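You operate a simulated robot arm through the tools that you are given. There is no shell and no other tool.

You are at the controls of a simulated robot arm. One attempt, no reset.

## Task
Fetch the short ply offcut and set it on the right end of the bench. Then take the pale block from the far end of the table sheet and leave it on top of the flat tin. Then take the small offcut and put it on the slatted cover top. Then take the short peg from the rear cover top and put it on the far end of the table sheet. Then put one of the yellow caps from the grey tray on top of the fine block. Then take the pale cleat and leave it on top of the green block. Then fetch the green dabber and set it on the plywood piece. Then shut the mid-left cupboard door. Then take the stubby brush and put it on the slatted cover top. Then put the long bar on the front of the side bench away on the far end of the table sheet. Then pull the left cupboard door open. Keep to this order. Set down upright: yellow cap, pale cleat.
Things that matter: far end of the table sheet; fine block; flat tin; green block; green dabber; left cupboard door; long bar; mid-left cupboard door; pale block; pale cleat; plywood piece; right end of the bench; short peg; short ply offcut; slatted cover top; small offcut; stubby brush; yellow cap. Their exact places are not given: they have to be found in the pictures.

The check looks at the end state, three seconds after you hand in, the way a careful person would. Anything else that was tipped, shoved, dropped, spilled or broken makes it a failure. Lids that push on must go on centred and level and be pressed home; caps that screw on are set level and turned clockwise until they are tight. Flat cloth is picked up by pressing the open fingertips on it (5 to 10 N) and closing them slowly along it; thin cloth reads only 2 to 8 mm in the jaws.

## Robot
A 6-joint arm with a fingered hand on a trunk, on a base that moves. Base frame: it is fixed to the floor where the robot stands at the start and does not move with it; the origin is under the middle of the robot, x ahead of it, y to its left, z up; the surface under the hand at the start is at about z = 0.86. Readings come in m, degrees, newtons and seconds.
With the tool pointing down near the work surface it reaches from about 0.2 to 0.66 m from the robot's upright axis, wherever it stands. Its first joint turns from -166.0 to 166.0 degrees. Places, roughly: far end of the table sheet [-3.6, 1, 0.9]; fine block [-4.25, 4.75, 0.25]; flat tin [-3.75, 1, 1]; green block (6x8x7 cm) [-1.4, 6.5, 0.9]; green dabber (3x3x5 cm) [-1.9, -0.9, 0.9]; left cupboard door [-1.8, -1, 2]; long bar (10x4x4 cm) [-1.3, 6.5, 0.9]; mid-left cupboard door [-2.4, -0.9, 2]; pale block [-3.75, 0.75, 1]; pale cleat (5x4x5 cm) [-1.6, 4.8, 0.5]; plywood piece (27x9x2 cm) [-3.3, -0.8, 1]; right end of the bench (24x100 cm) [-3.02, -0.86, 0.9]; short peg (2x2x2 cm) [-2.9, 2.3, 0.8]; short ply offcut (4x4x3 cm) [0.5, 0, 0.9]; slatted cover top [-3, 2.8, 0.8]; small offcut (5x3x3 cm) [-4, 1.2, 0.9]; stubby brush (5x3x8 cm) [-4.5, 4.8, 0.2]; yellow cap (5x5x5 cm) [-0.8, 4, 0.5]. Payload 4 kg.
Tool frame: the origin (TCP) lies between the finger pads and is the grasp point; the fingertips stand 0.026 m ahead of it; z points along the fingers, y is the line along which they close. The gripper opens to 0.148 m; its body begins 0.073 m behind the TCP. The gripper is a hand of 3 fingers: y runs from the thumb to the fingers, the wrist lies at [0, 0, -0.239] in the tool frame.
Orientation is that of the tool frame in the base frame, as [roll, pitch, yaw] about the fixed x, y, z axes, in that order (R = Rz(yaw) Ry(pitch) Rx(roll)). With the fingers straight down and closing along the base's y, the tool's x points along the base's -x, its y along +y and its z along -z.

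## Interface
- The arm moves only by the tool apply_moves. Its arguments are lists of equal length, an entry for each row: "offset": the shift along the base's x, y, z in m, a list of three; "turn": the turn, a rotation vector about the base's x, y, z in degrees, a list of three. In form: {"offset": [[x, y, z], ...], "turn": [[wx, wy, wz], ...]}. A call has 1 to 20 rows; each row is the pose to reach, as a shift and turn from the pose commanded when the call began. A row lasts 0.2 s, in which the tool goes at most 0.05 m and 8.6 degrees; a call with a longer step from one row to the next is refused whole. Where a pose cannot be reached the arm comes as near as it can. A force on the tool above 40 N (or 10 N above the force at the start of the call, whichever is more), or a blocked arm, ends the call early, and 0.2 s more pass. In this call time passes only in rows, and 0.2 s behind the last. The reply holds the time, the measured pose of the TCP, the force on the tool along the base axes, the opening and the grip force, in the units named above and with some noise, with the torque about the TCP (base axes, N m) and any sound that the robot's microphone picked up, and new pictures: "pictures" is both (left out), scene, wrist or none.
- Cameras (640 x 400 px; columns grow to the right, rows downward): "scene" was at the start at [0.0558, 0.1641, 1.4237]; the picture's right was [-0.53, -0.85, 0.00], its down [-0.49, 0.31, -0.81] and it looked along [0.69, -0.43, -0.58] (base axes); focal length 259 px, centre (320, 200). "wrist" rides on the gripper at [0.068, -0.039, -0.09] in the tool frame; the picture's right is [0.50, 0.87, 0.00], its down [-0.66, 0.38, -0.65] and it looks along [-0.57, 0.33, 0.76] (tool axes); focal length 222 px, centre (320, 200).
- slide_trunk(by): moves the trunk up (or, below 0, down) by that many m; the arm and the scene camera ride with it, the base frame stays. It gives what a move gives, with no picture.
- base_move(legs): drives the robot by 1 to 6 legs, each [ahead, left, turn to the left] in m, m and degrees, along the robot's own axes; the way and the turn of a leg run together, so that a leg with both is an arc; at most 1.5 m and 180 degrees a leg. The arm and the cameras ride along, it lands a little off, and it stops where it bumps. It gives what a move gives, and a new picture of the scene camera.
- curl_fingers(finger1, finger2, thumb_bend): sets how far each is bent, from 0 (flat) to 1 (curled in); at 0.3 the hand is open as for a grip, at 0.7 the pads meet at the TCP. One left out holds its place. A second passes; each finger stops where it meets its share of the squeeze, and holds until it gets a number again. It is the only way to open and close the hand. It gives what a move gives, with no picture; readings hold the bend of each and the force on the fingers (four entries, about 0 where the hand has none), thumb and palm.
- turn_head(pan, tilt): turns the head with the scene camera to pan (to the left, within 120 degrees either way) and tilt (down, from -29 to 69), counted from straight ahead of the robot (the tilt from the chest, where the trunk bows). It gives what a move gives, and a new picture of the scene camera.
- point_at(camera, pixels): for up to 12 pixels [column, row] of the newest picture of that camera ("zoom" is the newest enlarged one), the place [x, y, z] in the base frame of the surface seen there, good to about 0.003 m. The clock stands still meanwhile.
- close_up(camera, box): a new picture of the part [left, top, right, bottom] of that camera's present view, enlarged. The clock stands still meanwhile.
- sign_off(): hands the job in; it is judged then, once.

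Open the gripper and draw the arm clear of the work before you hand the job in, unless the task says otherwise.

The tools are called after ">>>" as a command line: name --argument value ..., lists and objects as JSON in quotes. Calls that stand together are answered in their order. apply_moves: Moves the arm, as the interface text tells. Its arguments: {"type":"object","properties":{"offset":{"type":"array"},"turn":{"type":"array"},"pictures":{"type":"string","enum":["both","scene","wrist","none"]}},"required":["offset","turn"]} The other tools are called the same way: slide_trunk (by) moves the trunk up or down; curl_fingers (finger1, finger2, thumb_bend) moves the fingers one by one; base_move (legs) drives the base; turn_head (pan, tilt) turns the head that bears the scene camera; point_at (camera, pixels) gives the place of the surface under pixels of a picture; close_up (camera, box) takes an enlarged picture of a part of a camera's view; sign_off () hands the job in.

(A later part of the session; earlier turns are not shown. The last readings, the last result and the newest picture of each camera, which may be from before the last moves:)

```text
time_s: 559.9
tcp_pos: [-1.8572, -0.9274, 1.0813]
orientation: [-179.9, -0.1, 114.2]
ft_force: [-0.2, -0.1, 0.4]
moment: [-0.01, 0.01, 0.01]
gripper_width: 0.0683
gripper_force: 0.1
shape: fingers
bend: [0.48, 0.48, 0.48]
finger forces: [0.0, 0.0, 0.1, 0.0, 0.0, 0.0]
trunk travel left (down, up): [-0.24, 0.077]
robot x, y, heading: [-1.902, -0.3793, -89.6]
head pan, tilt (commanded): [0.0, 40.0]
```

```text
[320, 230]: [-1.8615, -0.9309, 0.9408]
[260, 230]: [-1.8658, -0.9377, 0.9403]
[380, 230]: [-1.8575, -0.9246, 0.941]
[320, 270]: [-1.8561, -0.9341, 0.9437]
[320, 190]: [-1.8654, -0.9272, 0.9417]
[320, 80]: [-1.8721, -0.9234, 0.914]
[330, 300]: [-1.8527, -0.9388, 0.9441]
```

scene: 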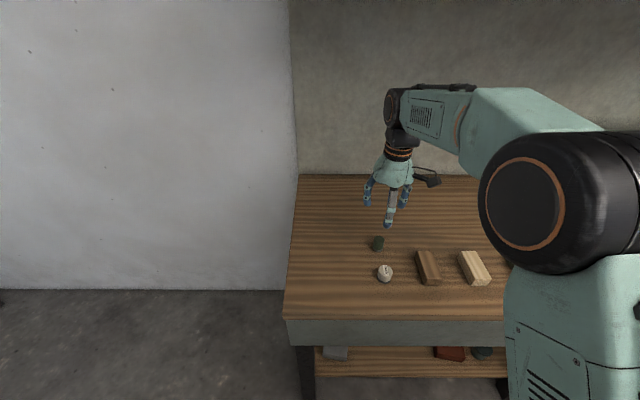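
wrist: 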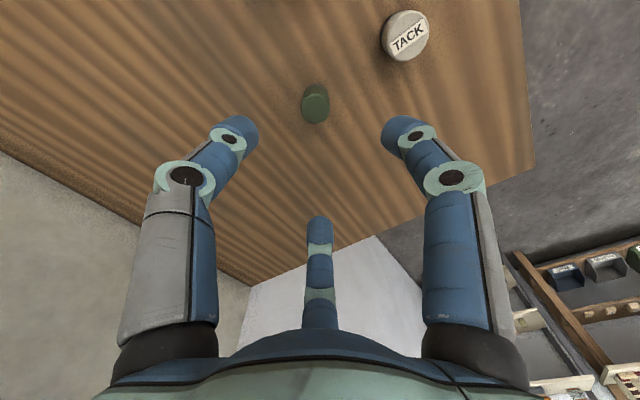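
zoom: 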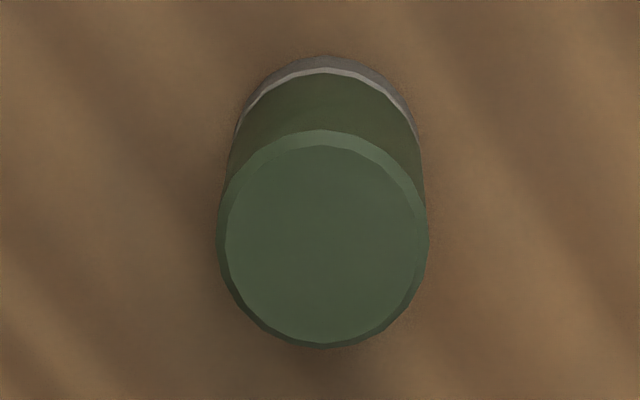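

Dabber centre (-1.860,-0.932), top z 0.943. I align and descend to z≈0.946.

>>> apply_moves --offset '[[-0.003, -0.0045, -0.03], [-0.003, -0.0045, -0.07], [-0.003, -0.0045, -0.105], [-0.003, -0.0045, -0.128], [-0.003, -0.0045, -0.136]]' --turn '[[0, 0, 0], [0, 0, 0], [0, 0, 0], [0, 0, 0], [0, 0, 0]]' --pictures "wrist"

```text
time_s: 561.1
tcp_pos: [-1.8594, -0.9324, 0.9447]
orientation: [-179.9, -0.1, 114.1]
ft_force: [0.8, -0.2, -0.2]
moment: [-0.04, -0.02, 0.01]
gripper_width: 0.0684
gripper_force: 0.2
shape: fingers
bend: [0.48, 0.48, 0.48]
finger forces: [0.1, 0.0, 0.1, 0.0, 0.0, 0.0]
trunk travel left (down, up): [-0.24, 0.077]
robot x, y, heading: [-1.9021, -0.3795, -89.7]
head pan, tilt (commanded): [0.0, 40.0]
```

wrist: 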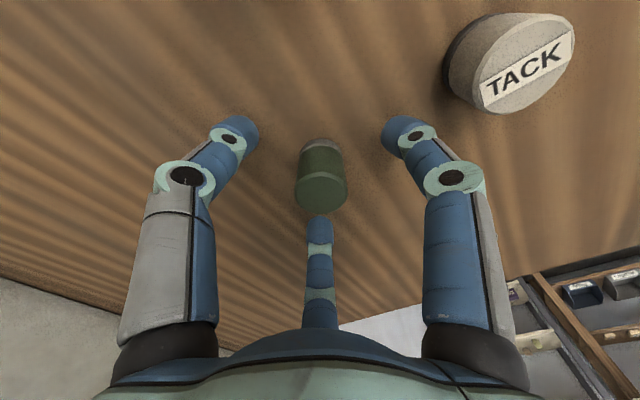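

The dabber stands between the fingers. I close in two steps.

>>> curl_fingers --finger1 0.57 --finger2 0.57 --thumb_bend 0.58

>>> curl_fingers --finger1 0.7 --finger2 0.7 --thumb_bend 0.7

>>> apply_moves --offset '[[0, 0, 0.015], [0, 0, 0.04], [0, 0, 0.08], [0, 0, 0.12]]' --turn '[[0, 0, 0], [0, 0, 0], [0, 0, 0], [0, 0, 0]]' --pictures "wrist"

>>> close_up --camera "wrist" --box '[200, 90, 440, 240]'

```text
time_s: 562.1
tcp_pos: [-1.8592, -0.9316, 0.9453]
orientation: [-179.8, -0.1, 114.1]
ft_force: [-0.1, -1.2, 0.1]
moment: [0.02, 0.01, 0.02]
gripper_width: 0.0414
gripper_force: 0.0
shape: fingers
bend: [0.56, 0.56, 0.57]
finger forces: [0.1, 0.0, 0.0, 0.0, 0.0, 0.0]
trunk travel left (down, up): [-0.24, 0.077]
robot x, y, heading: [-1.9014, -0.3759, -89.8]
head pan, tilt (commanded): [0.0, 40.0]
```

```text
time_s: 563.1
tcp_pos: [-1.8602, -0.9309, 0.9443]
orientation: [-179.8, -0.1, 114.1]
ft_force: [-0.2, -1.0, 0.6]
moment: [0.02, 0.0, 0.02]
gripper_width: 0.0193
gripper_force: 10.0
shape: fingers
bend: [0.62, 0.62, 0.66]
finger forces: [6.7, 6.3, 0.0, 0.0, 7.3, 0.0]
trunk travel left (down, up): [-0.24, 0.077]
robot x, y, heading: [-1.9032, -0.379, -89.6]
head pan, tilt (commanded): [0.0, 40.0]
```

```text
time_s: 564.1
tcp_pos: [-1.8599, -0.9313, 1.0677]
orientation: [-179.8, -0.1, 114.2]
ft_force: [0.2, 0.7, 0.7]
moment: [0.01, -0.02, 0.02]
gripper_width: 0.0194
gripper_force: 10.0
shape: fingers
bend: [0.62, 0.62, 0.66]
finger forces: [6.7, 6.3, 0.0, 0.0, 7.2, 0.0]
trunk travel left (down, up): [-0.24, 0.077]
robot x, y, heading: [-1.9022, -0.3769, -89.8]
head pan, tilt (commanded): [0.0, 40.0]
```

wrist: 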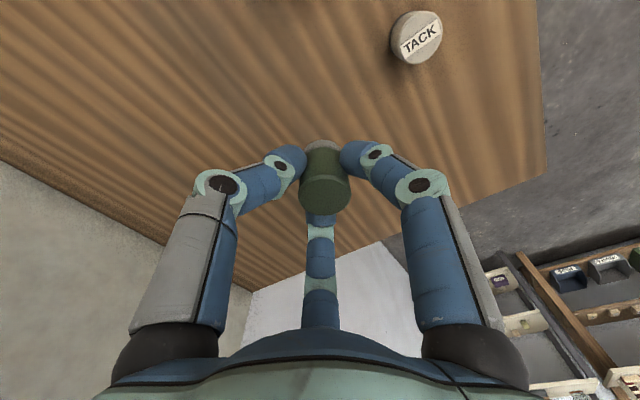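

```text
2.67 times, centred on (320, 165) of wrist
```

zoom: 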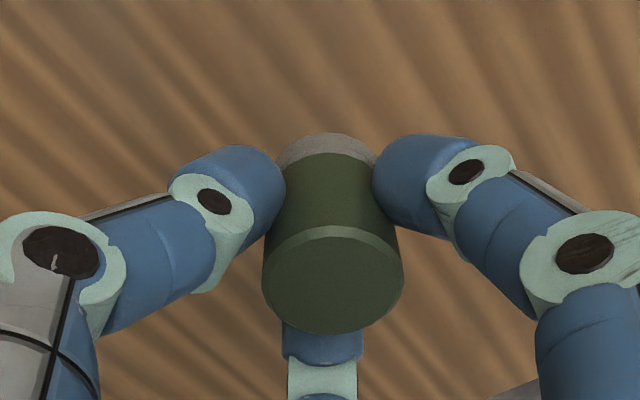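

The dabber is held (≈6.7 N each). I raise and retract, then drive along the bench to x≈-3.3.

>>> apply_moves --offset '[[0, 0.01, 0.04], [-0.01, 0.03, 0.075], [-0.02, 0.06, 0.105], [-0.03, 0.09, 0.13], [-0.04, 0.12, 0.15]]' --turn '[[0, 0, 0], [0, 0, 0], [0, 0, 0], [0, 0, 0], [0, 0, 0]]' --pictures "none"

>>> base_move --legs '[[-0.2, 0, 0], [0, -1.39, 0], [0.1, 0, 0]]'

>>> turn_head --pan 0 --tilt 45

```text
time_s: 565.3
tcp_pos: [-1.8993, -0.8122, 1.2158]
orientation: [-179.8, -0.1, 114.1]
ft_force: [0.4, 0.4, -0.1]
moment: [-0.01, 0.0, 0.01]
gripper_width: 0.0195
gripper_force: 10.3
shape: fingers
bend: [0.62, 0.62, 0.66]
finger forces: [6.7, 6.3, 0.0, 0.0, 7.1, 0.1]
trunk travel left (down, up): [-0.24, 0.077]
robot x, y, heading: [-1.9027, -0.3768, -89.9]
head pan, tilt (commanded): [0.0, 40.0]
```

```text
time_s: 579.5
tcp_pos: [-3.2915, -0.7137, 1.2156]
orientation: [-179.8, -0.1, 113.5]
ft_force: [0.3, -1.2, -0.3]
moment: [0.03, 0.0, 0.0]
gripper_width: 0.0191
gripper_force: 10.2
shape: fingers
bend: [0.62, 0.62, 0.66]
finger forces: [6.7, 6.3, 0.0, 0.1, 7.1, 0.2]
trunk travel left (down, up): [-0.24, 0.077]
robot x, y, heading: [-3.2914, -0.2751, -90.3]
head pan, tilt (commanded): [0.0, 40.0]
```

scene: 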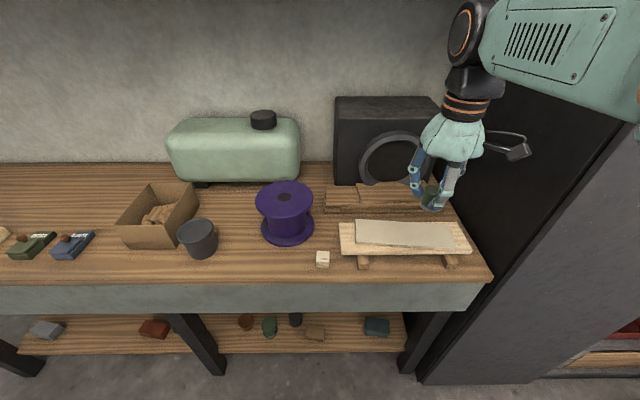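

```text
time_s: 580.2
tcp_pos: [-3.292, -0.7113, 1.2162]
orientation: [-179.8, 0.0, 113.3]
ft_force: [0.0, 0.6, 0.7]
moment: [0.02, 0.0, 0.0]
gripper_width: 0.0195
gripper_force: 10.5
shape: fingers
bend: [0.62, 0.62, 0.66]
finger forces: [6.7, 6.4, 0.0, 0.0, 7.1, 0.1]
trunk travel left (down, up): [-0.24, 0.077]
robot x, y, heading: [-3.2881, -0.2834, -90.2]
head pan, tilt (commanded): [0.0, 45.0]
```

scene: 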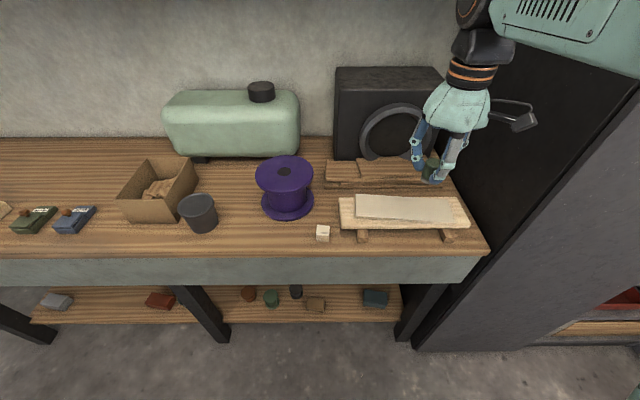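

I measure the boards: lower board corners about (340,200)…(472,228) and the light top sheet (356,195)…(462,222).

>>> close_up --camera "scene" --box '[310, 165, 502, 285]'

>>> point_at --camera "zoom" --pixels '[[112, 120], [120, 205], [525, 190], [505, 120], [165, 110], [168, 168], [500, 185], [465, 115], [320, 145], [350, 195], [130, 215], [135, 160]]'

```text
3.33 times, centred on (406, 225) of scene
```

zoom: 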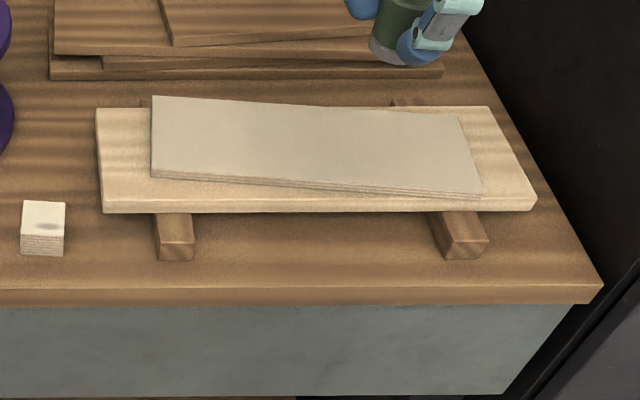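

```text
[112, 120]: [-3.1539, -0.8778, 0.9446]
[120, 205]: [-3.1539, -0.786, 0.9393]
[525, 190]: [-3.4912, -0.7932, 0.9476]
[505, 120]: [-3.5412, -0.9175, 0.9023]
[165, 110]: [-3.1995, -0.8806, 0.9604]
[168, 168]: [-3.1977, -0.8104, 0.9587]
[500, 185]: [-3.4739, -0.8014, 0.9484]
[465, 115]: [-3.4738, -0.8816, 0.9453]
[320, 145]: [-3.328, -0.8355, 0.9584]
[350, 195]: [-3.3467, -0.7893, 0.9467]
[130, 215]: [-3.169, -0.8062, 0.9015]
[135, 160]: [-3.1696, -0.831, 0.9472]
```

The plywood piece spans x -3.195…-3.465, y -0.80…-0.89, top z 0.9585. I bring the dabber over its middle (-3.325,-0.845) and down to z≈1.03.

>>> apply_moves --offset '[[-0.007, -0.03, -0.03], [-0.015, -0.06, -0.06], [-0.023, -0.09, -0.09], [-0.03, -0.115, -0.125], [-0.033, -0.134, -0.16], [-0.033, -0.134, -0.185]]' --turn '[[0, 0, 0], [0, 0, 0], [0, 0, 0], [0, 0, 0], [0, 0, 0], [0, 0, 0]]'

```text
time_s: 581.6
tcp_pos: [-3.3235, -0.8456, 1.0309]
orientation: [-179.8, 0.0, 113.4]
ft_force: [-0.6, -0.3, 0.0]
moment: [0.02, -0.01, 0.04]
gripper_width: 0.0191
gripper_force: 10.3
shape: fingers
bend: [0.62, 0.62, 0.66]
finger forces: [6.7, 6.3, 0.1, 0.0, 7.1, 0.0]
trunk travel left (down, up): [-0.24, 0.077]
robot x, y, heading: [-3.2876, -0.2744, -90.4]
head pan, tilt (commanded): [0.0, 45.0]
```

scene: 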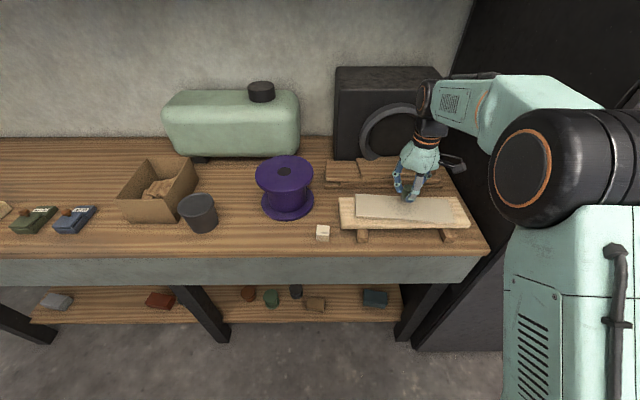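
wrist: 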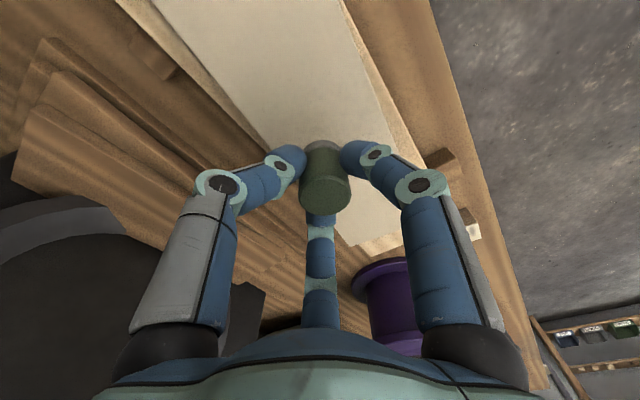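

The dabber is over the plywood piece. I lower gently in small steps.

>>> apply_moves --offset '[[0, 0, -0.015], [0, 0, -0.025]]' --turn '[[0, 0, 0], [0, 0, 0]]' --pictures "none"

>>> apply_moves --offset '[[0, 0, -0.0015], [0, 0, -0.003]]' --turn '[[0, 0, 0], [0, 0, 0]]' --pictures "none"

>>> apply_moves --offset '[[0, 0, -0.0015]]' --turn '[[0, 0, 0]]' --pictures "none"

```text
time_s: 582.2
tcp_pos: [-3.3244, -0.8451, 1.0059]
orientation: [-179.8, 0.1, 113.4]
ft_force: [0.8, -0.7, -0.2]
moment: [0.02, -0.01, 0.0]
gripper_width: 0.019
gripper_force: 10.5
shape: fingers
bend: [0.62, 0.62, 0.66]
finger forces: [6.7, 6.3, 0.0, 0.1, 7.1, 0.0]
trunk travel left (down, up): [-0.24, 0.077]
robot x, y, heading: [-3.2887, -0.2734, -90.5]
head pan, tilt (commanded): [0.0, 45.0]
```

```text
time_s: 582.8
tcp_pos: [-3.3239, -0.8454, 1.0026]
orientation: [-179.8, 0.0, 113.3]
ft_force: [0.9, 0.8, -0.8]
moment: [0.01, -0.02, 0.03]
gripper_width: 0.0191
gripper_force: 10.2
shape: fingers
bend: [0.62, 0.62, 0.66]
finger forces: [6.7, 6.3, 0.0, 0.0, 7.1, 0.0]
trunk travel left (down, up): [-0.24, 0.077]
robot x, y, heading: [-3.2877, -0.2774, -90.3]
head pan, tilt (commanded): [0.0, 45.0]
```

```text
time_s: 583.2
tcp_pos: [-3.3246, -0.846, 1.0009]
orientation: [-179.8, -0.1, 113.4]
ft_force: [0.7, 0.3, 0.1]
moment: [0.02, 0.0, -0.01]
gripper_width: 0.0189
gripper_force: 10.1
shape: fingers
bend: [0.62, 0.62, 0.66]
finger forces: [6.8, 6.3, 0.0, 0.0, 7.1, 0.0]
trunk travel left (down, up): [-0.24, 0.077]
robot x, y, heading: [-3.2843, -0.2761, -90.5]
head pan, tilt (commanded): [0.0, 45.0]
```

>>> apply_moves --offset '[[0, 0, -0.0015]]' --turn '[[0, 0, 0]]' --pictures "none"

>>> apply_moves --offset '[[0, 0, -0.0015]]' --turn '[[0, 0, 0]]' --pictures "none"

```text
time_s: 583.6
tcp_pos: [-3.3247, -0.8462, 1.0008]
orientation: [-179.7, -0.1, 113.3]
ft_force: [-0.4, -1.0, 5.0]
moment: [0.01, -0.01, -0.01]
gripper_width: 0.0192
gripper_force: 11.4
shape: fingers
bend: [0.62, 0.63, 0.66]
finger forces: [7.0, 6.8, 0.1, 0.0, 8.0, 0.1]
trunk travel left (down, up): [-0.24, 0.077]
robot x, y, heading: [-3.2839, -0.2741, -90.2]
head pan, tilt (commanded): [0.0, 45.0]
```

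```text
time_s: 584.0
tcp_pos: [-3.3236, -0.8464, 1.0]
orientation: [-179.7, 0.1, 113.4]
ft_force: [-0.1, -0.4, 11.5]
moment: [-0.01, -0.04, -0.03]
gripper_width: 0.0189
gripper_force: 12.9
shape: fingers
bend: [0.62, 0.63, 0.66]
finger forces: [8.1, 7.8, 0.1, 0.0, 9.0, 0.1]
trunk travel left (down, up): [-0.24, 0.077]
robot x, y, heading: [-3.2855, -0.2779, -90.6]
head pan, tilt (commanded): [0.0, 45.0]
```

Contact (11 N). I ease 1 mm, open in two steps and rise.

>>> apply_moves --offset '[[0, 0, 0.0012]]' --turn '[[0, 0, 0]]' --pictures "none"

>>> curl_fingers --finger1 0.58 --finger2 0.58 --thumb_bend 0.61

>>> curl_fingers --finger1 0.5 --finger2 0.5 --thumb_bend 0.5

>>> apply_moves --offset '[[0, 0, 0.02], [0, 0, 0.05], [0, 0, 0.09], [0, 0, 0.135], [0, 0.02, 0.175], [0, 0.06, 0.2]]' --turn '[[0, 0, 0], [0, 0, 0], [0, 0, 0], [0, 0, 0], [0, 0, 0], [0, 0, 0]]'

>>> close_up --camera "scene" --box '[310, 145, 502, 265]'

```text
time_s: 584.4
tcp_pos: [-3.3251, -0.8457, 1.0004]
orientation: [-179.8, 0.0, 113.4]
ft_force: [-1.3, -0.2, 10.9]
moment: [-0.03, -0.02, -0.04]
gripper_width: 0.019
gripper_force: 12.5
shape: fingers
bend: [0.63, 0.63, 0.66]
finger forces: [7.7, 8.1, 0.1, 0.0, 9.1, 0.0]
trunk travel left (down, up): [-0.24, 0.077]
robot x, y, heading: [-3.2881, -0.2755, -90.4]
head pan, tilt (commanded): [0.0, 45.0]
```

```text
time_s: 585.4
tcp_pos: [-3.324, -0.8465, 0.9987]
orientation: [-179.7, -0.1, 113.4]
ft_force: [-0.4, 0.2, 0.2]
moment: [0.0, 0.0, -0.01]
gripper_width: 0.0325
gripper_force: 0.0
shape: fingers
bend: [0.57, 0.57, 0.61]
finger forces: [0.1, 0.0, 0.0, 0.1, 0.0, 0.1]
trunk travel left (down, up): [-0.24, 0.077]
robot x, y, heading: [-3.2881, -0.2789, -90.6]
head pan, tilt (commanded): [0.0, 45.0]
```

```text
time_s: 586.4
tcp_pos: [-3.3246, -0.8457, 0.999]
orientation: [-179.7, -0.1, 113.4]
ft_force: [-0.1, 0.2, -0.3]
moment: [0.03, -0.01, 0.01]
gripper_width: 0.0617
gripper_force: 0.1
shape: fingers
bend: [0.5, 0.5, 0.5]
finger forces: [0.0, 0.1, 0.1, 0.0, 0.1, 0.1]
trunk travel left (down, up): [-0.24, 0.077]
robot x, y, heading: [-3.2863, -0.2795, -90.5]
head pan, tilt (commanded): [0.0, 45.0]
```

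```text
time_s: 587.8
tcp_pos: [-3.3235, -0.7821, 1.1989]
orientation: [-179.9, -0.2, 113.4]
ft_force: [-0.7, 1.5, -0.6]
moment: [-0.03, 0.01, 0.03]
gripper_width: 0.0617
gripper_force: 0.1
shape: fingers
bend: [0.5, 0.5, 0.5]
finger forces: [0.0, 0.0, 0.1, 0.1, 0.0, 0.1]
trunk travel left (down, up): [-0.24, 0.077]
robot x, y, heading: [-3.2852, -0.2755, -90.5]
head pan, tilt (commanded): [0.0, 45.0]
```

scene: 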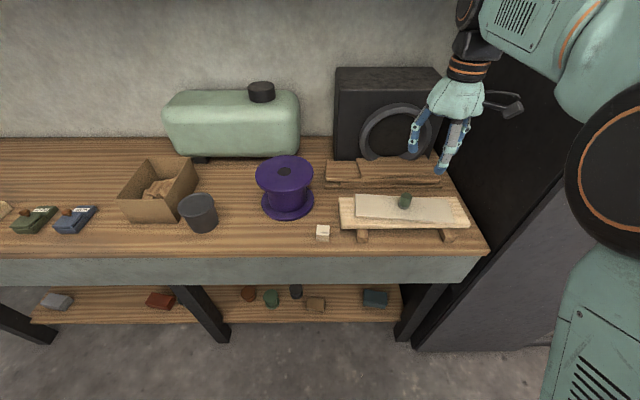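
wrist: 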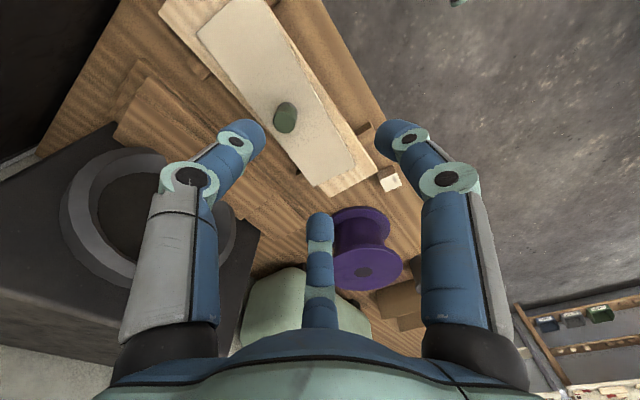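

```text
3.33 times, centred on (406, 205) of scene
```

zoom: 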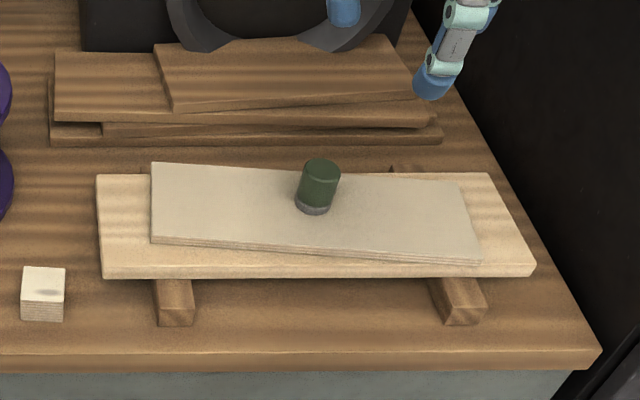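

The green dabber stands on the plywood piece. Next the mid-left cupboard door: I retract, back off and drive to x≈-2.35 to look up at the cupboards.

>>> apply_moves --offset '[[0, 0.04, 0.01], [0, 0.08, 0.02]]' --turn '[[0, 0, 0], [0, 0, 0]]' --pictures "none"

>>> base_move --legs '[[-0.22, 0, 0], [0, 0.93, 0]]'

>>> turn_head --pan 0 --tilt -5

```text
time_s: 588.4
tcp_pos: [-3.3236, -0.704, 1.2207]
orientation: [-179.8, -0.1, 113.4]
ft_force: [-0.4, 0.2, 0.4]
moment: [-0.01, 0.02, 0.0]
gripper_width: 0.0616
gripper_force: 0.0
shape: fingers
bend: [0.5, 0.5, 0.5]
finger forces: [0.0, 0.0, 0.1, 0.1, 0.0, 0.0]
trunk travel left (down, up): [-0.24, 0.077]
robot x, y, heading: [-3.2864, -0.2752, -90.3]
head pan, tilt (commanded): [0.0, 45.0]
```

```text
time_s: 598.1
tcp_pos: [-2.3977, -0.4901, 1.2192]
orientation: [-179.7, 0.0, 113.9]
ft_force: [-1.3, -0.1, 0.4]
moment: [0.01, -0.03, -0.02]
gripper_width: 0.0618
gripper_force: 0.1
shape: fingers
bend: [0.5, 0.5, 0.5]
finger forces: [0.1, 0.0, 0.0, 0.0, 0.0, 0.0]
trunk travel left (down, up): [-0.24, 0.077]
robot x, y, heading: [-2.3642, -0.061, -90.1]
head pan, tilt (commanded): [0.0, 45.0]
```

scene: 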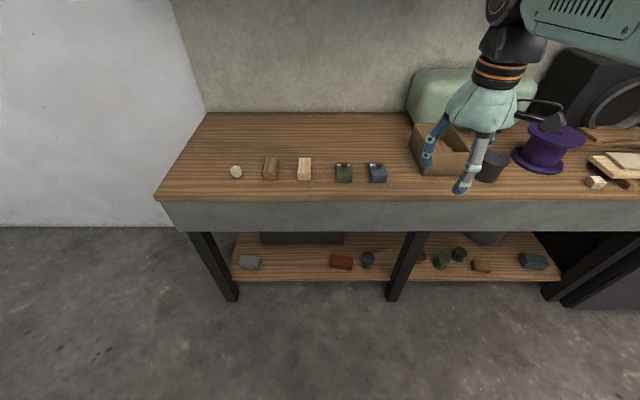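

```text
time_s: 599.3
tcp_pos: [-2.3971, -0.4901, 1.2187]
orientation: [-179.8, -0.1, 113.9]
ft_force: [0.1, -0.6, -0.3]
moment: [-0.01, 0.02, 0.03]
gripper_width: 0.0617
gripper_force: 0.1
shape: fingers
bend: [0.5, 0.5, 0.5]
finger forces: [0.0, 0.1, 0.1, 0.0, 0.0, 0.1]
trunk travel left (down, up): [-0.24, 0.077]
robot x, y, heading: [-2.3646, -0.056, -90.1]
head pan, tilt (commanded): [0.0, -5.0]
```

scene: 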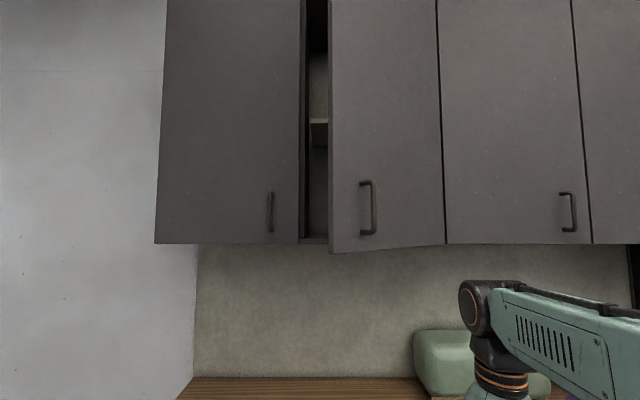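

Mid-left door (330–445) is open with its hinge on the right (x≈445) and handle at (367,208); the left door's handle is at (270,212), hinge on its left. I measure points.

>>> point_at --camera "scene" --pixels '[[333, 245], [333, 150], [440, 240], [442, 150], [367, 208], [373, 185], [362, 234], [295, 240], [270, 212], [272, 195], [180, 200], [460, 200]]'

>>> point_at --camera "scene" --pixels '[[160, 240], [290, 200], [305, 220], [318, 130], [370, 230], [271, 230], [570, 210], [333, 10], [385, 200], [315, 240], [240, 200], [420, 210]]'

>>> close_up --camera "scene" --box '[230, 150, 470, 270]'

```text
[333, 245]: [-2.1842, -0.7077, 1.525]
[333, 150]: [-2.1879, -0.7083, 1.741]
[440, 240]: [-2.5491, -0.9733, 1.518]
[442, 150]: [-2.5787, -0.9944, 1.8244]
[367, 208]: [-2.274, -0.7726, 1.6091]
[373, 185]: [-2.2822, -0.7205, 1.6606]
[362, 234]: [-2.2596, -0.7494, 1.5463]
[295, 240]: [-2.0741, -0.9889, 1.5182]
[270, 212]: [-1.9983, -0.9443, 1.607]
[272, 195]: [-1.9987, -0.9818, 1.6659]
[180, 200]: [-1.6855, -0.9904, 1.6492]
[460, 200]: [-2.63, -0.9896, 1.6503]
```

```text
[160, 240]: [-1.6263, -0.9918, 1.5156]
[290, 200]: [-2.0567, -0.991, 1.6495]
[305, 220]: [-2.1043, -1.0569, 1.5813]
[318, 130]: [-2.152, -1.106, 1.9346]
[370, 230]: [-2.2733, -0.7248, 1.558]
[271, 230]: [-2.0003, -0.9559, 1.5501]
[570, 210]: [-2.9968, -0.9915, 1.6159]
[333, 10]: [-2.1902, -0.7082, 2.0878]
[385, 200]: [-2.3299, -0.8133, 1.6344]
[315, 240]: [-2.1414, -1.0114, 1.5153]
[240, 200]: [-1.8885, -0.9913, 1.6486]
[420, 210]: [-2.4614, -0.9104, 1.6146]
```

```text
2.67 times, centred on (350, 210) of scene
```

zoom: 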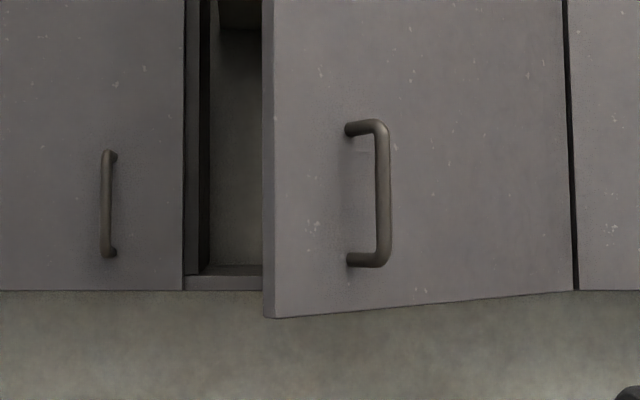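

Geometry: hinge ≈(-2.56,-0.985), free edge at (-2.185,-0.708), so it stands open about 36°; door bottom z 1.515. I'll push near its free edge with a closed hand pointing forward and up. First I position the base and raise the trunk.

>>> base_move --legs '[[0.09, 0.17, 0]]'

>>> slide_trunk --by 0.075

>>> curl_fingers --finger1 0.7 --finger2 0.7 --thumb_bend 0.7

```text
time_s: 601.4
tcp_pos: [-2.2266, -0.5802, 1.2182]
orientation: [-179.8, -0.1, 113.8]
ft_force: [-0.6, -0.2, 0.6]
moment: [0.01, 0.0, -0.01]
gripper_width: 0.0619
gripper_force: 0.2
shape: fingers
bend: [0.5, 0.5, 0.5]
finger forces: [0.1, 0.0, 0.0, 0.0, 0.0, 0.0]
trunk travel left (down, up): [-0.24, 0.077]
robot x, y, heading: [-2.1888, -0.1476, -90.2]
head pan, tilt (commanded): [0.0, -5.0]
```

scene: 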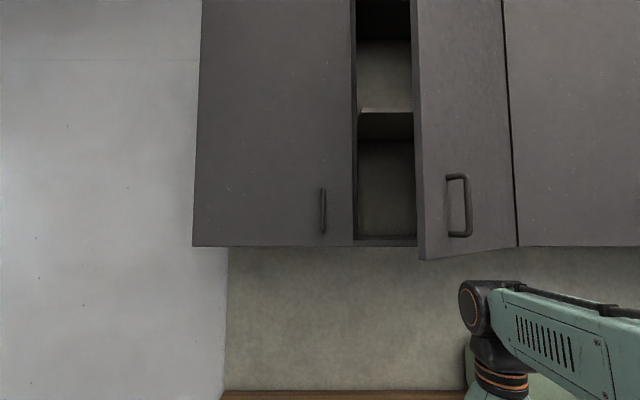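

```text
time_s: 602.6
tcp_pos: [-2.2271, -0.5799, 1.2951]
orientation: [-179.8, -0.1, 113.8]
ft_force: [0.5, 0.6, -0.1]
moment: [-0.02, 0.01, -0.01]
gripper_width: 0.0618
gripper_force: 0.0
shape: fingers
bend: [0.5, 0.5, 0.5]
finger forces: [0.0, 0.0, 0.0, 0.1, 0.0, 0.0]
trunk travel left (down, up): [-0.315, 0.002]
robot x, y, heading: [-2.1945, -0.1502, -89.8]
head pan, tilt (commanded): [0.0, -5.0]
```

```text
time_s: 603.6
tcp_pos: [-2.228, -0.5798, 1.2937]
orientation: [-179.8, 0.0, 113.8]
ft_force: [0.0, 0.0, 0.3]
moment: [0.0, -0.02, 0.02]
gripper_width: 0.0002
gripper_force: 0.1
shape: fingers
bend: [0.69, 0.69, 0.7]
finger forces: [0.1, 0.1, 0.0, 0.0, 0.0, 0.1]
trunk travel left (down, up): [-0.315, 0.002]
robot x, y, heading: [-2.1926, -0.1484, -90.2]
head pan, tilt (commanded): [0.0, -5.0]
```

Hand is closed. I tilt it forward-up step by step (turn about -x) while rising.

>>> apply_moves --offset '[[0.001, 0, 0.02], [0.002, 0, 0.04], [0.004, 0, 0.06], [0.005, 0, 0.08], [0.006, 0, 0.1], [0.008, 0, 0.12], [0.009, 0, 0.14]]' --turn '[[-8.5, 0, 0], [-17, 0, 0], [-25.5, 0, 0], [-34, 0, 0], [-42.5, 0, 0], [-51, 0, 0], [-59.5, 0, 0]]'

```text
time_s: 605.2
tcp_pos: [-2.2184, -0.5793, 1.4345]
orientation: [-145.3, 52.1, 131.1]
ft_force: [-1.2, 0.4, -0.6]
moment: [0.01, 0.01, 0.01]
gripper_width: 0.0002
gripper_force: 0.1
shape: fingers
bend: [0.69, 0.69, 0.7]
finger forces: [0.1, 0.0, 0.0, 0.0, 0.0, 0.0]
trunk travel left (down, up): [-0.315, 0.002]
robot x, y, heading: [-2.1939, -0.1515, -90.1]
head pan, tilt (commanded): [0.0, -5.0]
```

scene: 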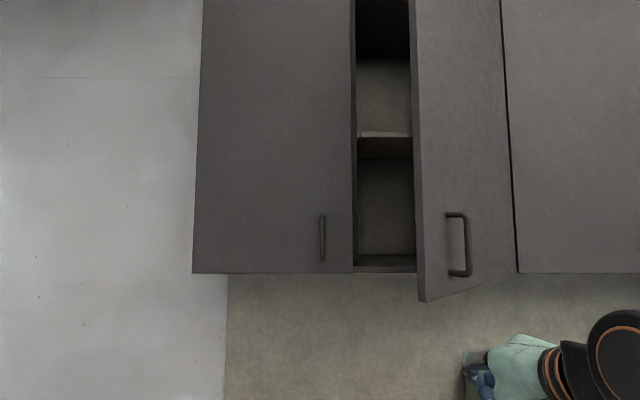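
wrist: 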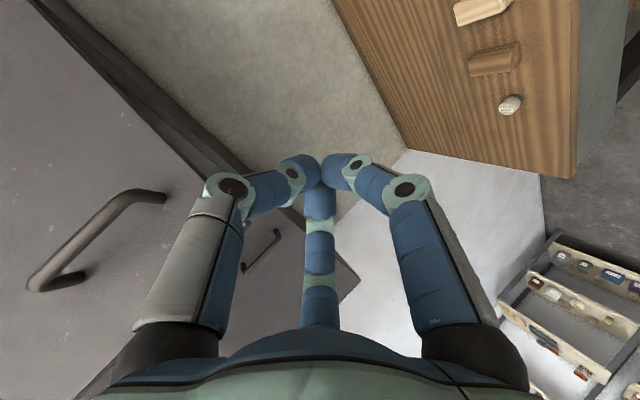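

The tilt works (60° so far). I continue to about 110° and rise to z≈1.60.

>>> apply_moves --offset '[[0.0, 0, 0.027], [0.001, 0, 0.054], [0.002, 0, 0.081], [0.003, 0, 0.108], [0.004, 0, 0.135], [0.004, 0, 0.16]]' --turn '[[-8.4, 0, 0], [-16.8, 0, 0], [-25.2, 0, 0], [-33.6, 0, 0], [-42, 0, 0], [-50, 0, 0]]'

>>> turn_head --pan -15 --tilt 5

```text
time_s: 606.6
tcp_pos: [-2.2148, -0.5802, 1.5949]
orientation: [-48.5, 59.5, -142.8]
ft_force: [-0.2, 0.7, -1.2]
moment: [0.02, 0.0, -0.04]
gripper_width: 0.0
gripper_force: 0.0
shape: fingers
bend: [0.69, 0.69, 0.7]
finger forces: [0.0, 0.1, 0.0, 0.0, 0.0, 0.0]
out of reach, approached as far as the arm can: row 4
trunk travel left (down, up): [-0.315, 0.002]
robot x, y, heading: [-2.1959, -0.1489, -89.8]
head pan, tilt (commanded): [0.0, -5.0]
```

scene: 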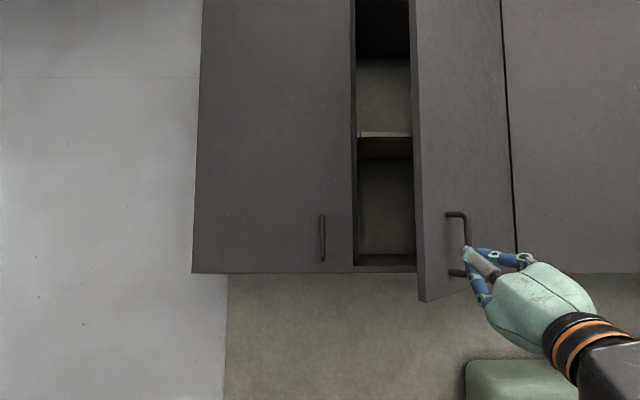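
wrist: 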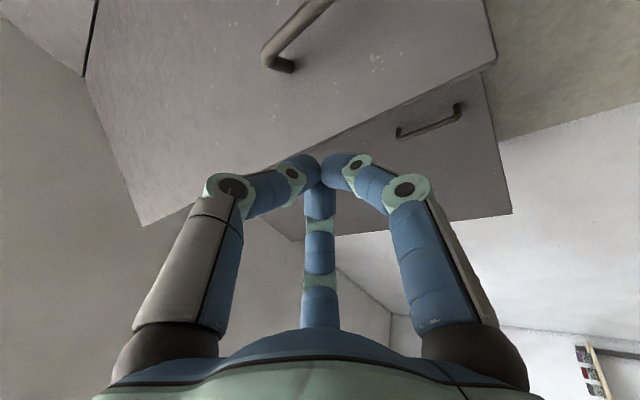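

```text
time_s: 607.3
tcp_pos: [-2.214, -0.5791, 1.5937]
orientation: [-48.7, 59.7, -143.1]
ft_force: [0.1, 0.1, 0.2]
moment: [-0.01, -0.01, 0.02]
gripper_width: 0.0
gripper_force: 0.0
shape: fingers
bend: [0.69, 0.69, 0.7]
finger forces: [0.1, 0.0, 0.0, 0.0, 0.1, 0.0]
trunk travel left (down, up): [-0.315, 0.002]
robot x, y, heading: [-2.1993, -0.148, -90.2]
head pan, tilt (commanded): [-15.0, 5.0]
```

scene: 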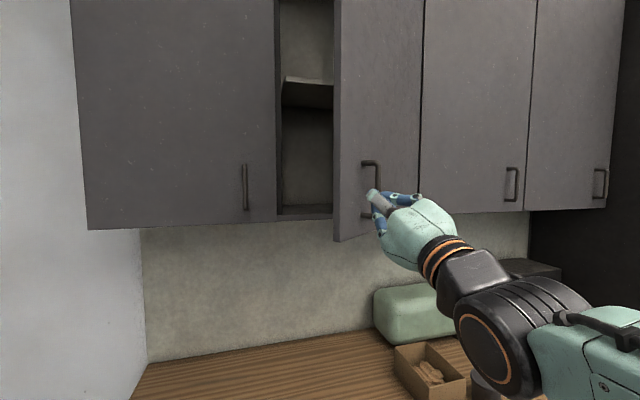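

Hand now points forward, 20° up, TCP (-2.214,-0.579,1.594). The door face is at y≈-0.73 there. I move the base 0.09 m ahead so the whole push stays in reach.

>>> base_move --legs '[[0.09, 0, 0]]'

>>> apply_moves --offset '[[0.008, -0.01, 0]]' --turn '[[0, 0, 0]]'

```text
time_s: 608.4
tcp_pos: [-2.2153, -0.6703, 1.5938]
orientation: [-48.7, 59.6, -143.0]
ft_force: [-0.4, -0.4, 0.8]
moment: [-0.04, 0.01, 0.01]
gripper_width: 0.0003
gripper_force: 0.1
shape: fingers
bend: [0.69, 0.69, 0.7]
finger forces: [0.1, 0.0, 0.0, 0.0, 0.0, 0.0]
trunk travel left (down, up): [-0.315, 0.002]
robot x, y, heading: [-2.1979, -0.2419, -90.2]
head pan, tilt (commanded): [-15.0, 5.0]
```

scene: 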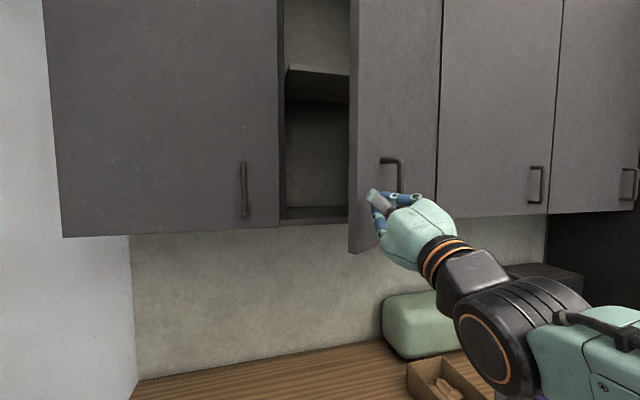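

```text
time_s: 608.8
tcp_pos: [-2.2068, -0.6788, 1.5949]
orientation: [-48.5, 59.6, -143.0]
ft_force: [0.9, -0.1, 0.5]
moment: [0.01, 0.0, -0.03]
gripper_width: 0.0001
gripper_force: 0.0
shape: fingers
bend: [0.69, 0.69, 0.7]
finger forces: [0.0, 0.0, 0.0, 0.0, 0.0, 0.1]
trunk travel left (down, up): [-0.315, 0.002]
robot x, y, heading: [-2.1972, -0.2408, -90.4]
head pan, tilt (commanded): [-15.0, 5.0]
```

scene: 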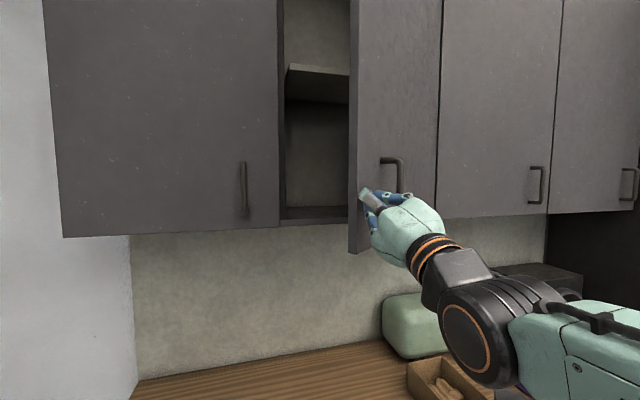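
wrist: 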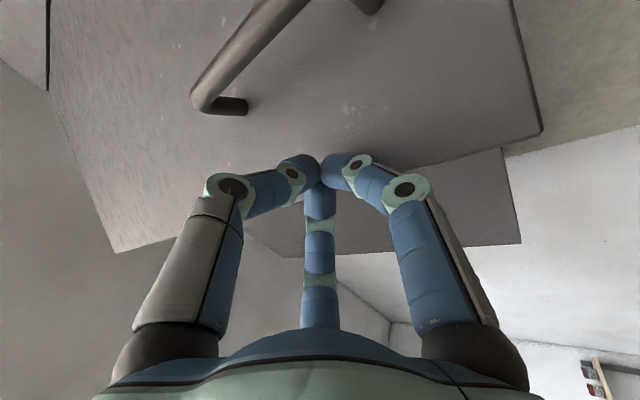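

The fist is beside the handle, before the door face. I push along the door's arc for the first part (down to about 22° open).

>>> apply_moves --offset '[[0.001, -0.016, 0], [0.012, -0.032, 0], [0.024, -0.051, 0], [0.035, -0.071, 0], [0.046, -0.092, 0], [0.055, -0.113, 0]]' --turn '[[0, 0, 0], [0, 0, 0], [0, 0, 0], [0, 0, 0], [0, 0, 0], [0, 0, 0]]'

```text
time_s: 610.2
tcp_pos: [-2.1511, -0.7932, 1.5942]
orientation: [-48.8, 59.6, -143.2]
ft_force: [-0.2, -0.2, -0.1]
moment: [-0.04, 0.02, 0.01]
gripper_width: 0.0
gripper_force: 0.1
shape: fingers
bend: [0.7, 0.7, 0.7]
finger forces: [0.1, 0.1, 0.0, 0.1, 0.0, 0.0]
trunk travel left (down, up): [-0.315, 0.002]
robot x, y, heading: [-2.1961, -0.2444, -89.9]
head pan, tilt (commanded): [-15.0, 5.0]
```

scene: 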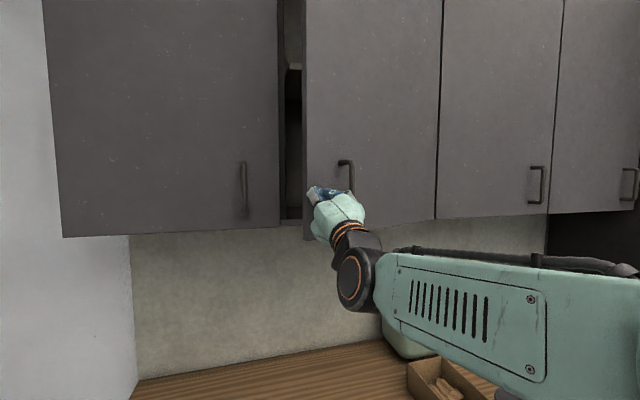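
wrist: 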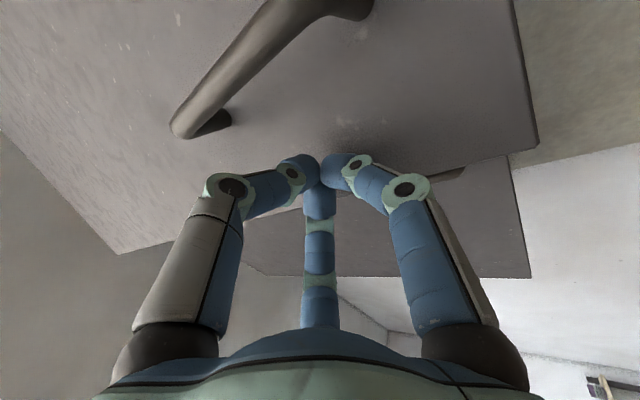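

The door swings freely and is about half closed. I continue along the arc almost to the end.

>>> apply_moves --offset '[[0.008, -0.02, 0], [0.015, -0.042, 0], [0.021, -0.064, 0], [0.025, -0.087, 0], [0.029, -0.109, 0], [0.031, -0.13, 0], [0.032, -0.148, 0]]' --turn '[[0, 0, 0], [0, 0, 0], [0, 0, 0], [0, 0, 0], [0, 0, 0], [0, 0, 0], [0, 0, 0]]'

```text
time_s: 611.8
tcp_pos: [-2.12, -0.94, 1.5935]
orientation: [-48.8, 59.6, -143.1]
ft_force: [0.1, 0.4, -0.7]
moment: [0.02, 0.0, 0.04]
gripper_width: 0.0
gripper_force: 0.0
shape: fingers
bend: [0.7, 0.7, 0.7]
finger forces: [0.0, 0.1, 0.1, 0.0, 0.0, 0.0]
trunk travel left (down, up): [-0.315, 0.002]
robot x, y, heading: [-2.1942, -0.2416, -90.1]
head pan, tilt (commanded): [-15.0, 5.0]
```

scene: 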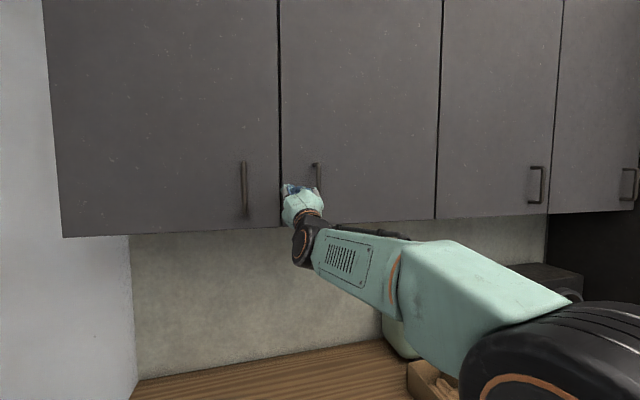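
wrist: 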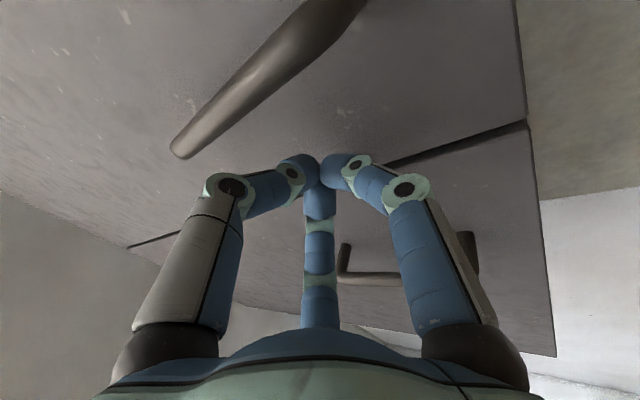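

The door looks shut; I press on gently in 5 mm steps to make sure it is fully home.

>>> apply_moves --offset '[[0, -0.005, 0], [0, -0.01, 0], [0, -0.015, 0], [0, -0.02, 0]]' --turn '[[0, 0, 0], [0, 0, 0], [0, 0, 0], [0, 0, 0]]'

```text
time_s: 612.8
tcp_pos: [-2.1209, -0.9593, 1.5952]
orientation: [-48.8, 59.5, -143.0]
ft_force: [-0.2, 0.3, -0.3]
moment: [0.02, 0.01, -0.03]
gripper_width: 0.0
gripper_force: 0.1
shape: fingers
bend: [0.7, 0.7, 0.7]
finger forces: [0.0, 0.0, 0.0, 0.1, 0.1, 0.0]
trunk travel left (down, up): [-0.315, 0.002]
robot x, y, heading: [-2.1963, -0.238, -90.0]
head pan, tilt (commanded): [-15.0, 5.0]
```

scene: 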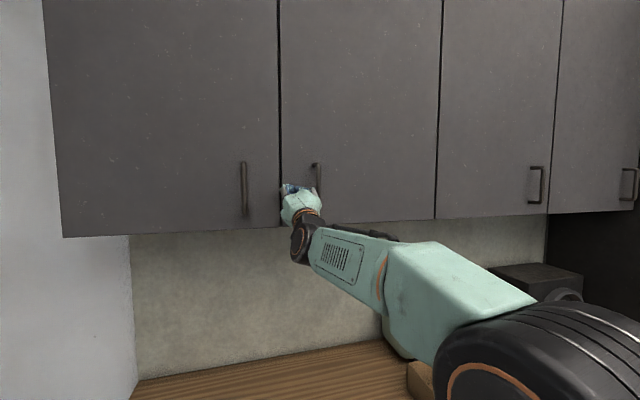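
wrist: 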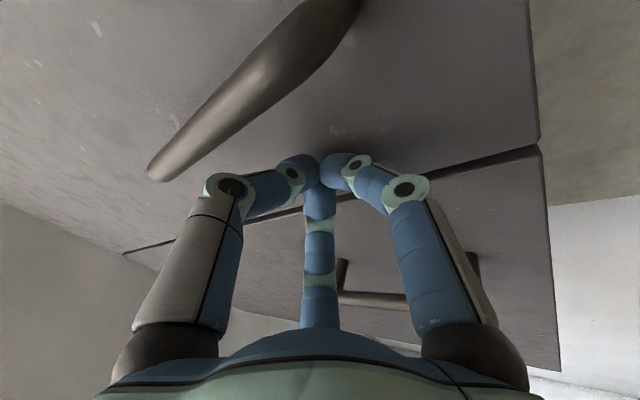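

Still almost no force. I press another centimetre and watch for contact.

>>> apply_moves --offset '[[0, -0.004, 0], [0, -0.008, 0], [0, -0.012, 0]]' --turn '[[0, 0, 0], [0, 0, 0], [0, 0, 0]]' --pictures "wrist"

```text
time_s: 613.6
tcp_pos: [-2.1206, -0.9659, 1.5968]
orientation: [-48.4, 59.5, -142.7]
ft_force: [-0.2, 21.4, -4.1]
moment: [0.05, 0.0, -0.03]
gripper_width: 0.0002
gripper_force: 14.9
shape: fingers
bend: [0.71, 0.69, 0.7]
finger forces: [13.0, 6.4, 0.1, 0.0, 10.8, 0.0]
trunk travel left (down, up): [-0.315, 0.002]
robot x, y, heading: [-2.1956, -0.2394, -90.3]
head pan, tilt (commanded): [-15.0, 5.0]
```

wrist: 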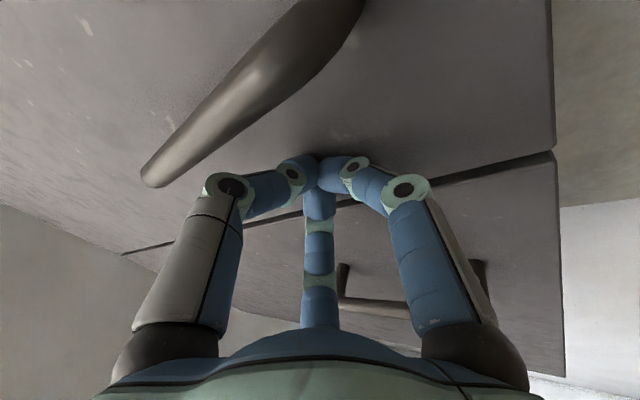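

21 N at y≈-0.966: the door is against its stop. I draw back and check the door's plane.

>>> apply_moves --offset '[[0, 0.015, 0], [0, 0.045, 0], [0, 0.09, 0], [0, 0.135, 0], [0, 0.18, 0]]' --turn '[[0, 0, 0], [0, 0, 0], [0, 0, 0], [0, 0, 0], [0, 0, 0]]' --pictures "scene"

>>> point_at --camera "scene" --pixels '[[300, 120], [290, 200], [420, 120], [350, 100], [270, 120], [290, 60]]'

```text
time_s: 614.8
tcp_pos: [-2.1204, -0.7903, 1.5952]
orientation: [-48.6, 59.6, -143.0]
ft_force: [0.4, 0.3, -0.1]
moment: [0.0, 0.01, -0.03]
gripper_width: 0.0002
gripper_force: 0.0
shape: fingers
bend: [0.7, 0.69, 0.7]
finger forces: [0.1, 0.0, 0.1, 0.1, 0.0, 0.0]
trunk travel left (down, up): [-0.315, 0.002]
robot x, y, heading: [-2.1937, -0.2359, -90.1]
head pan, tilt (commanded): [-15.0, 5.0]
```

scene: 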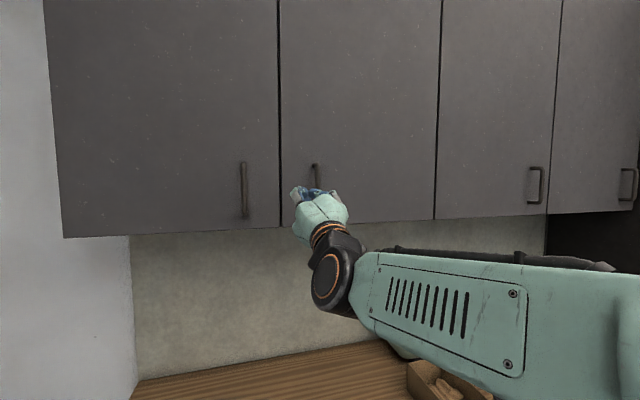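

```text
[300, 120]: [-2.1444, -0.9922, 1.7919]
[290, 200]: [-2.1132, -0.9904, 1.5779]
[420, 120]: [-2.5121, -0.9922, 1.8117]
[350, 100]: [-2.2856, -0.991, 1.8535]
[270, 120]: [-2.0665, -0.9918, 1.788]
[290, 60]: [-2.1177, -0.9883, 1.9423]
```

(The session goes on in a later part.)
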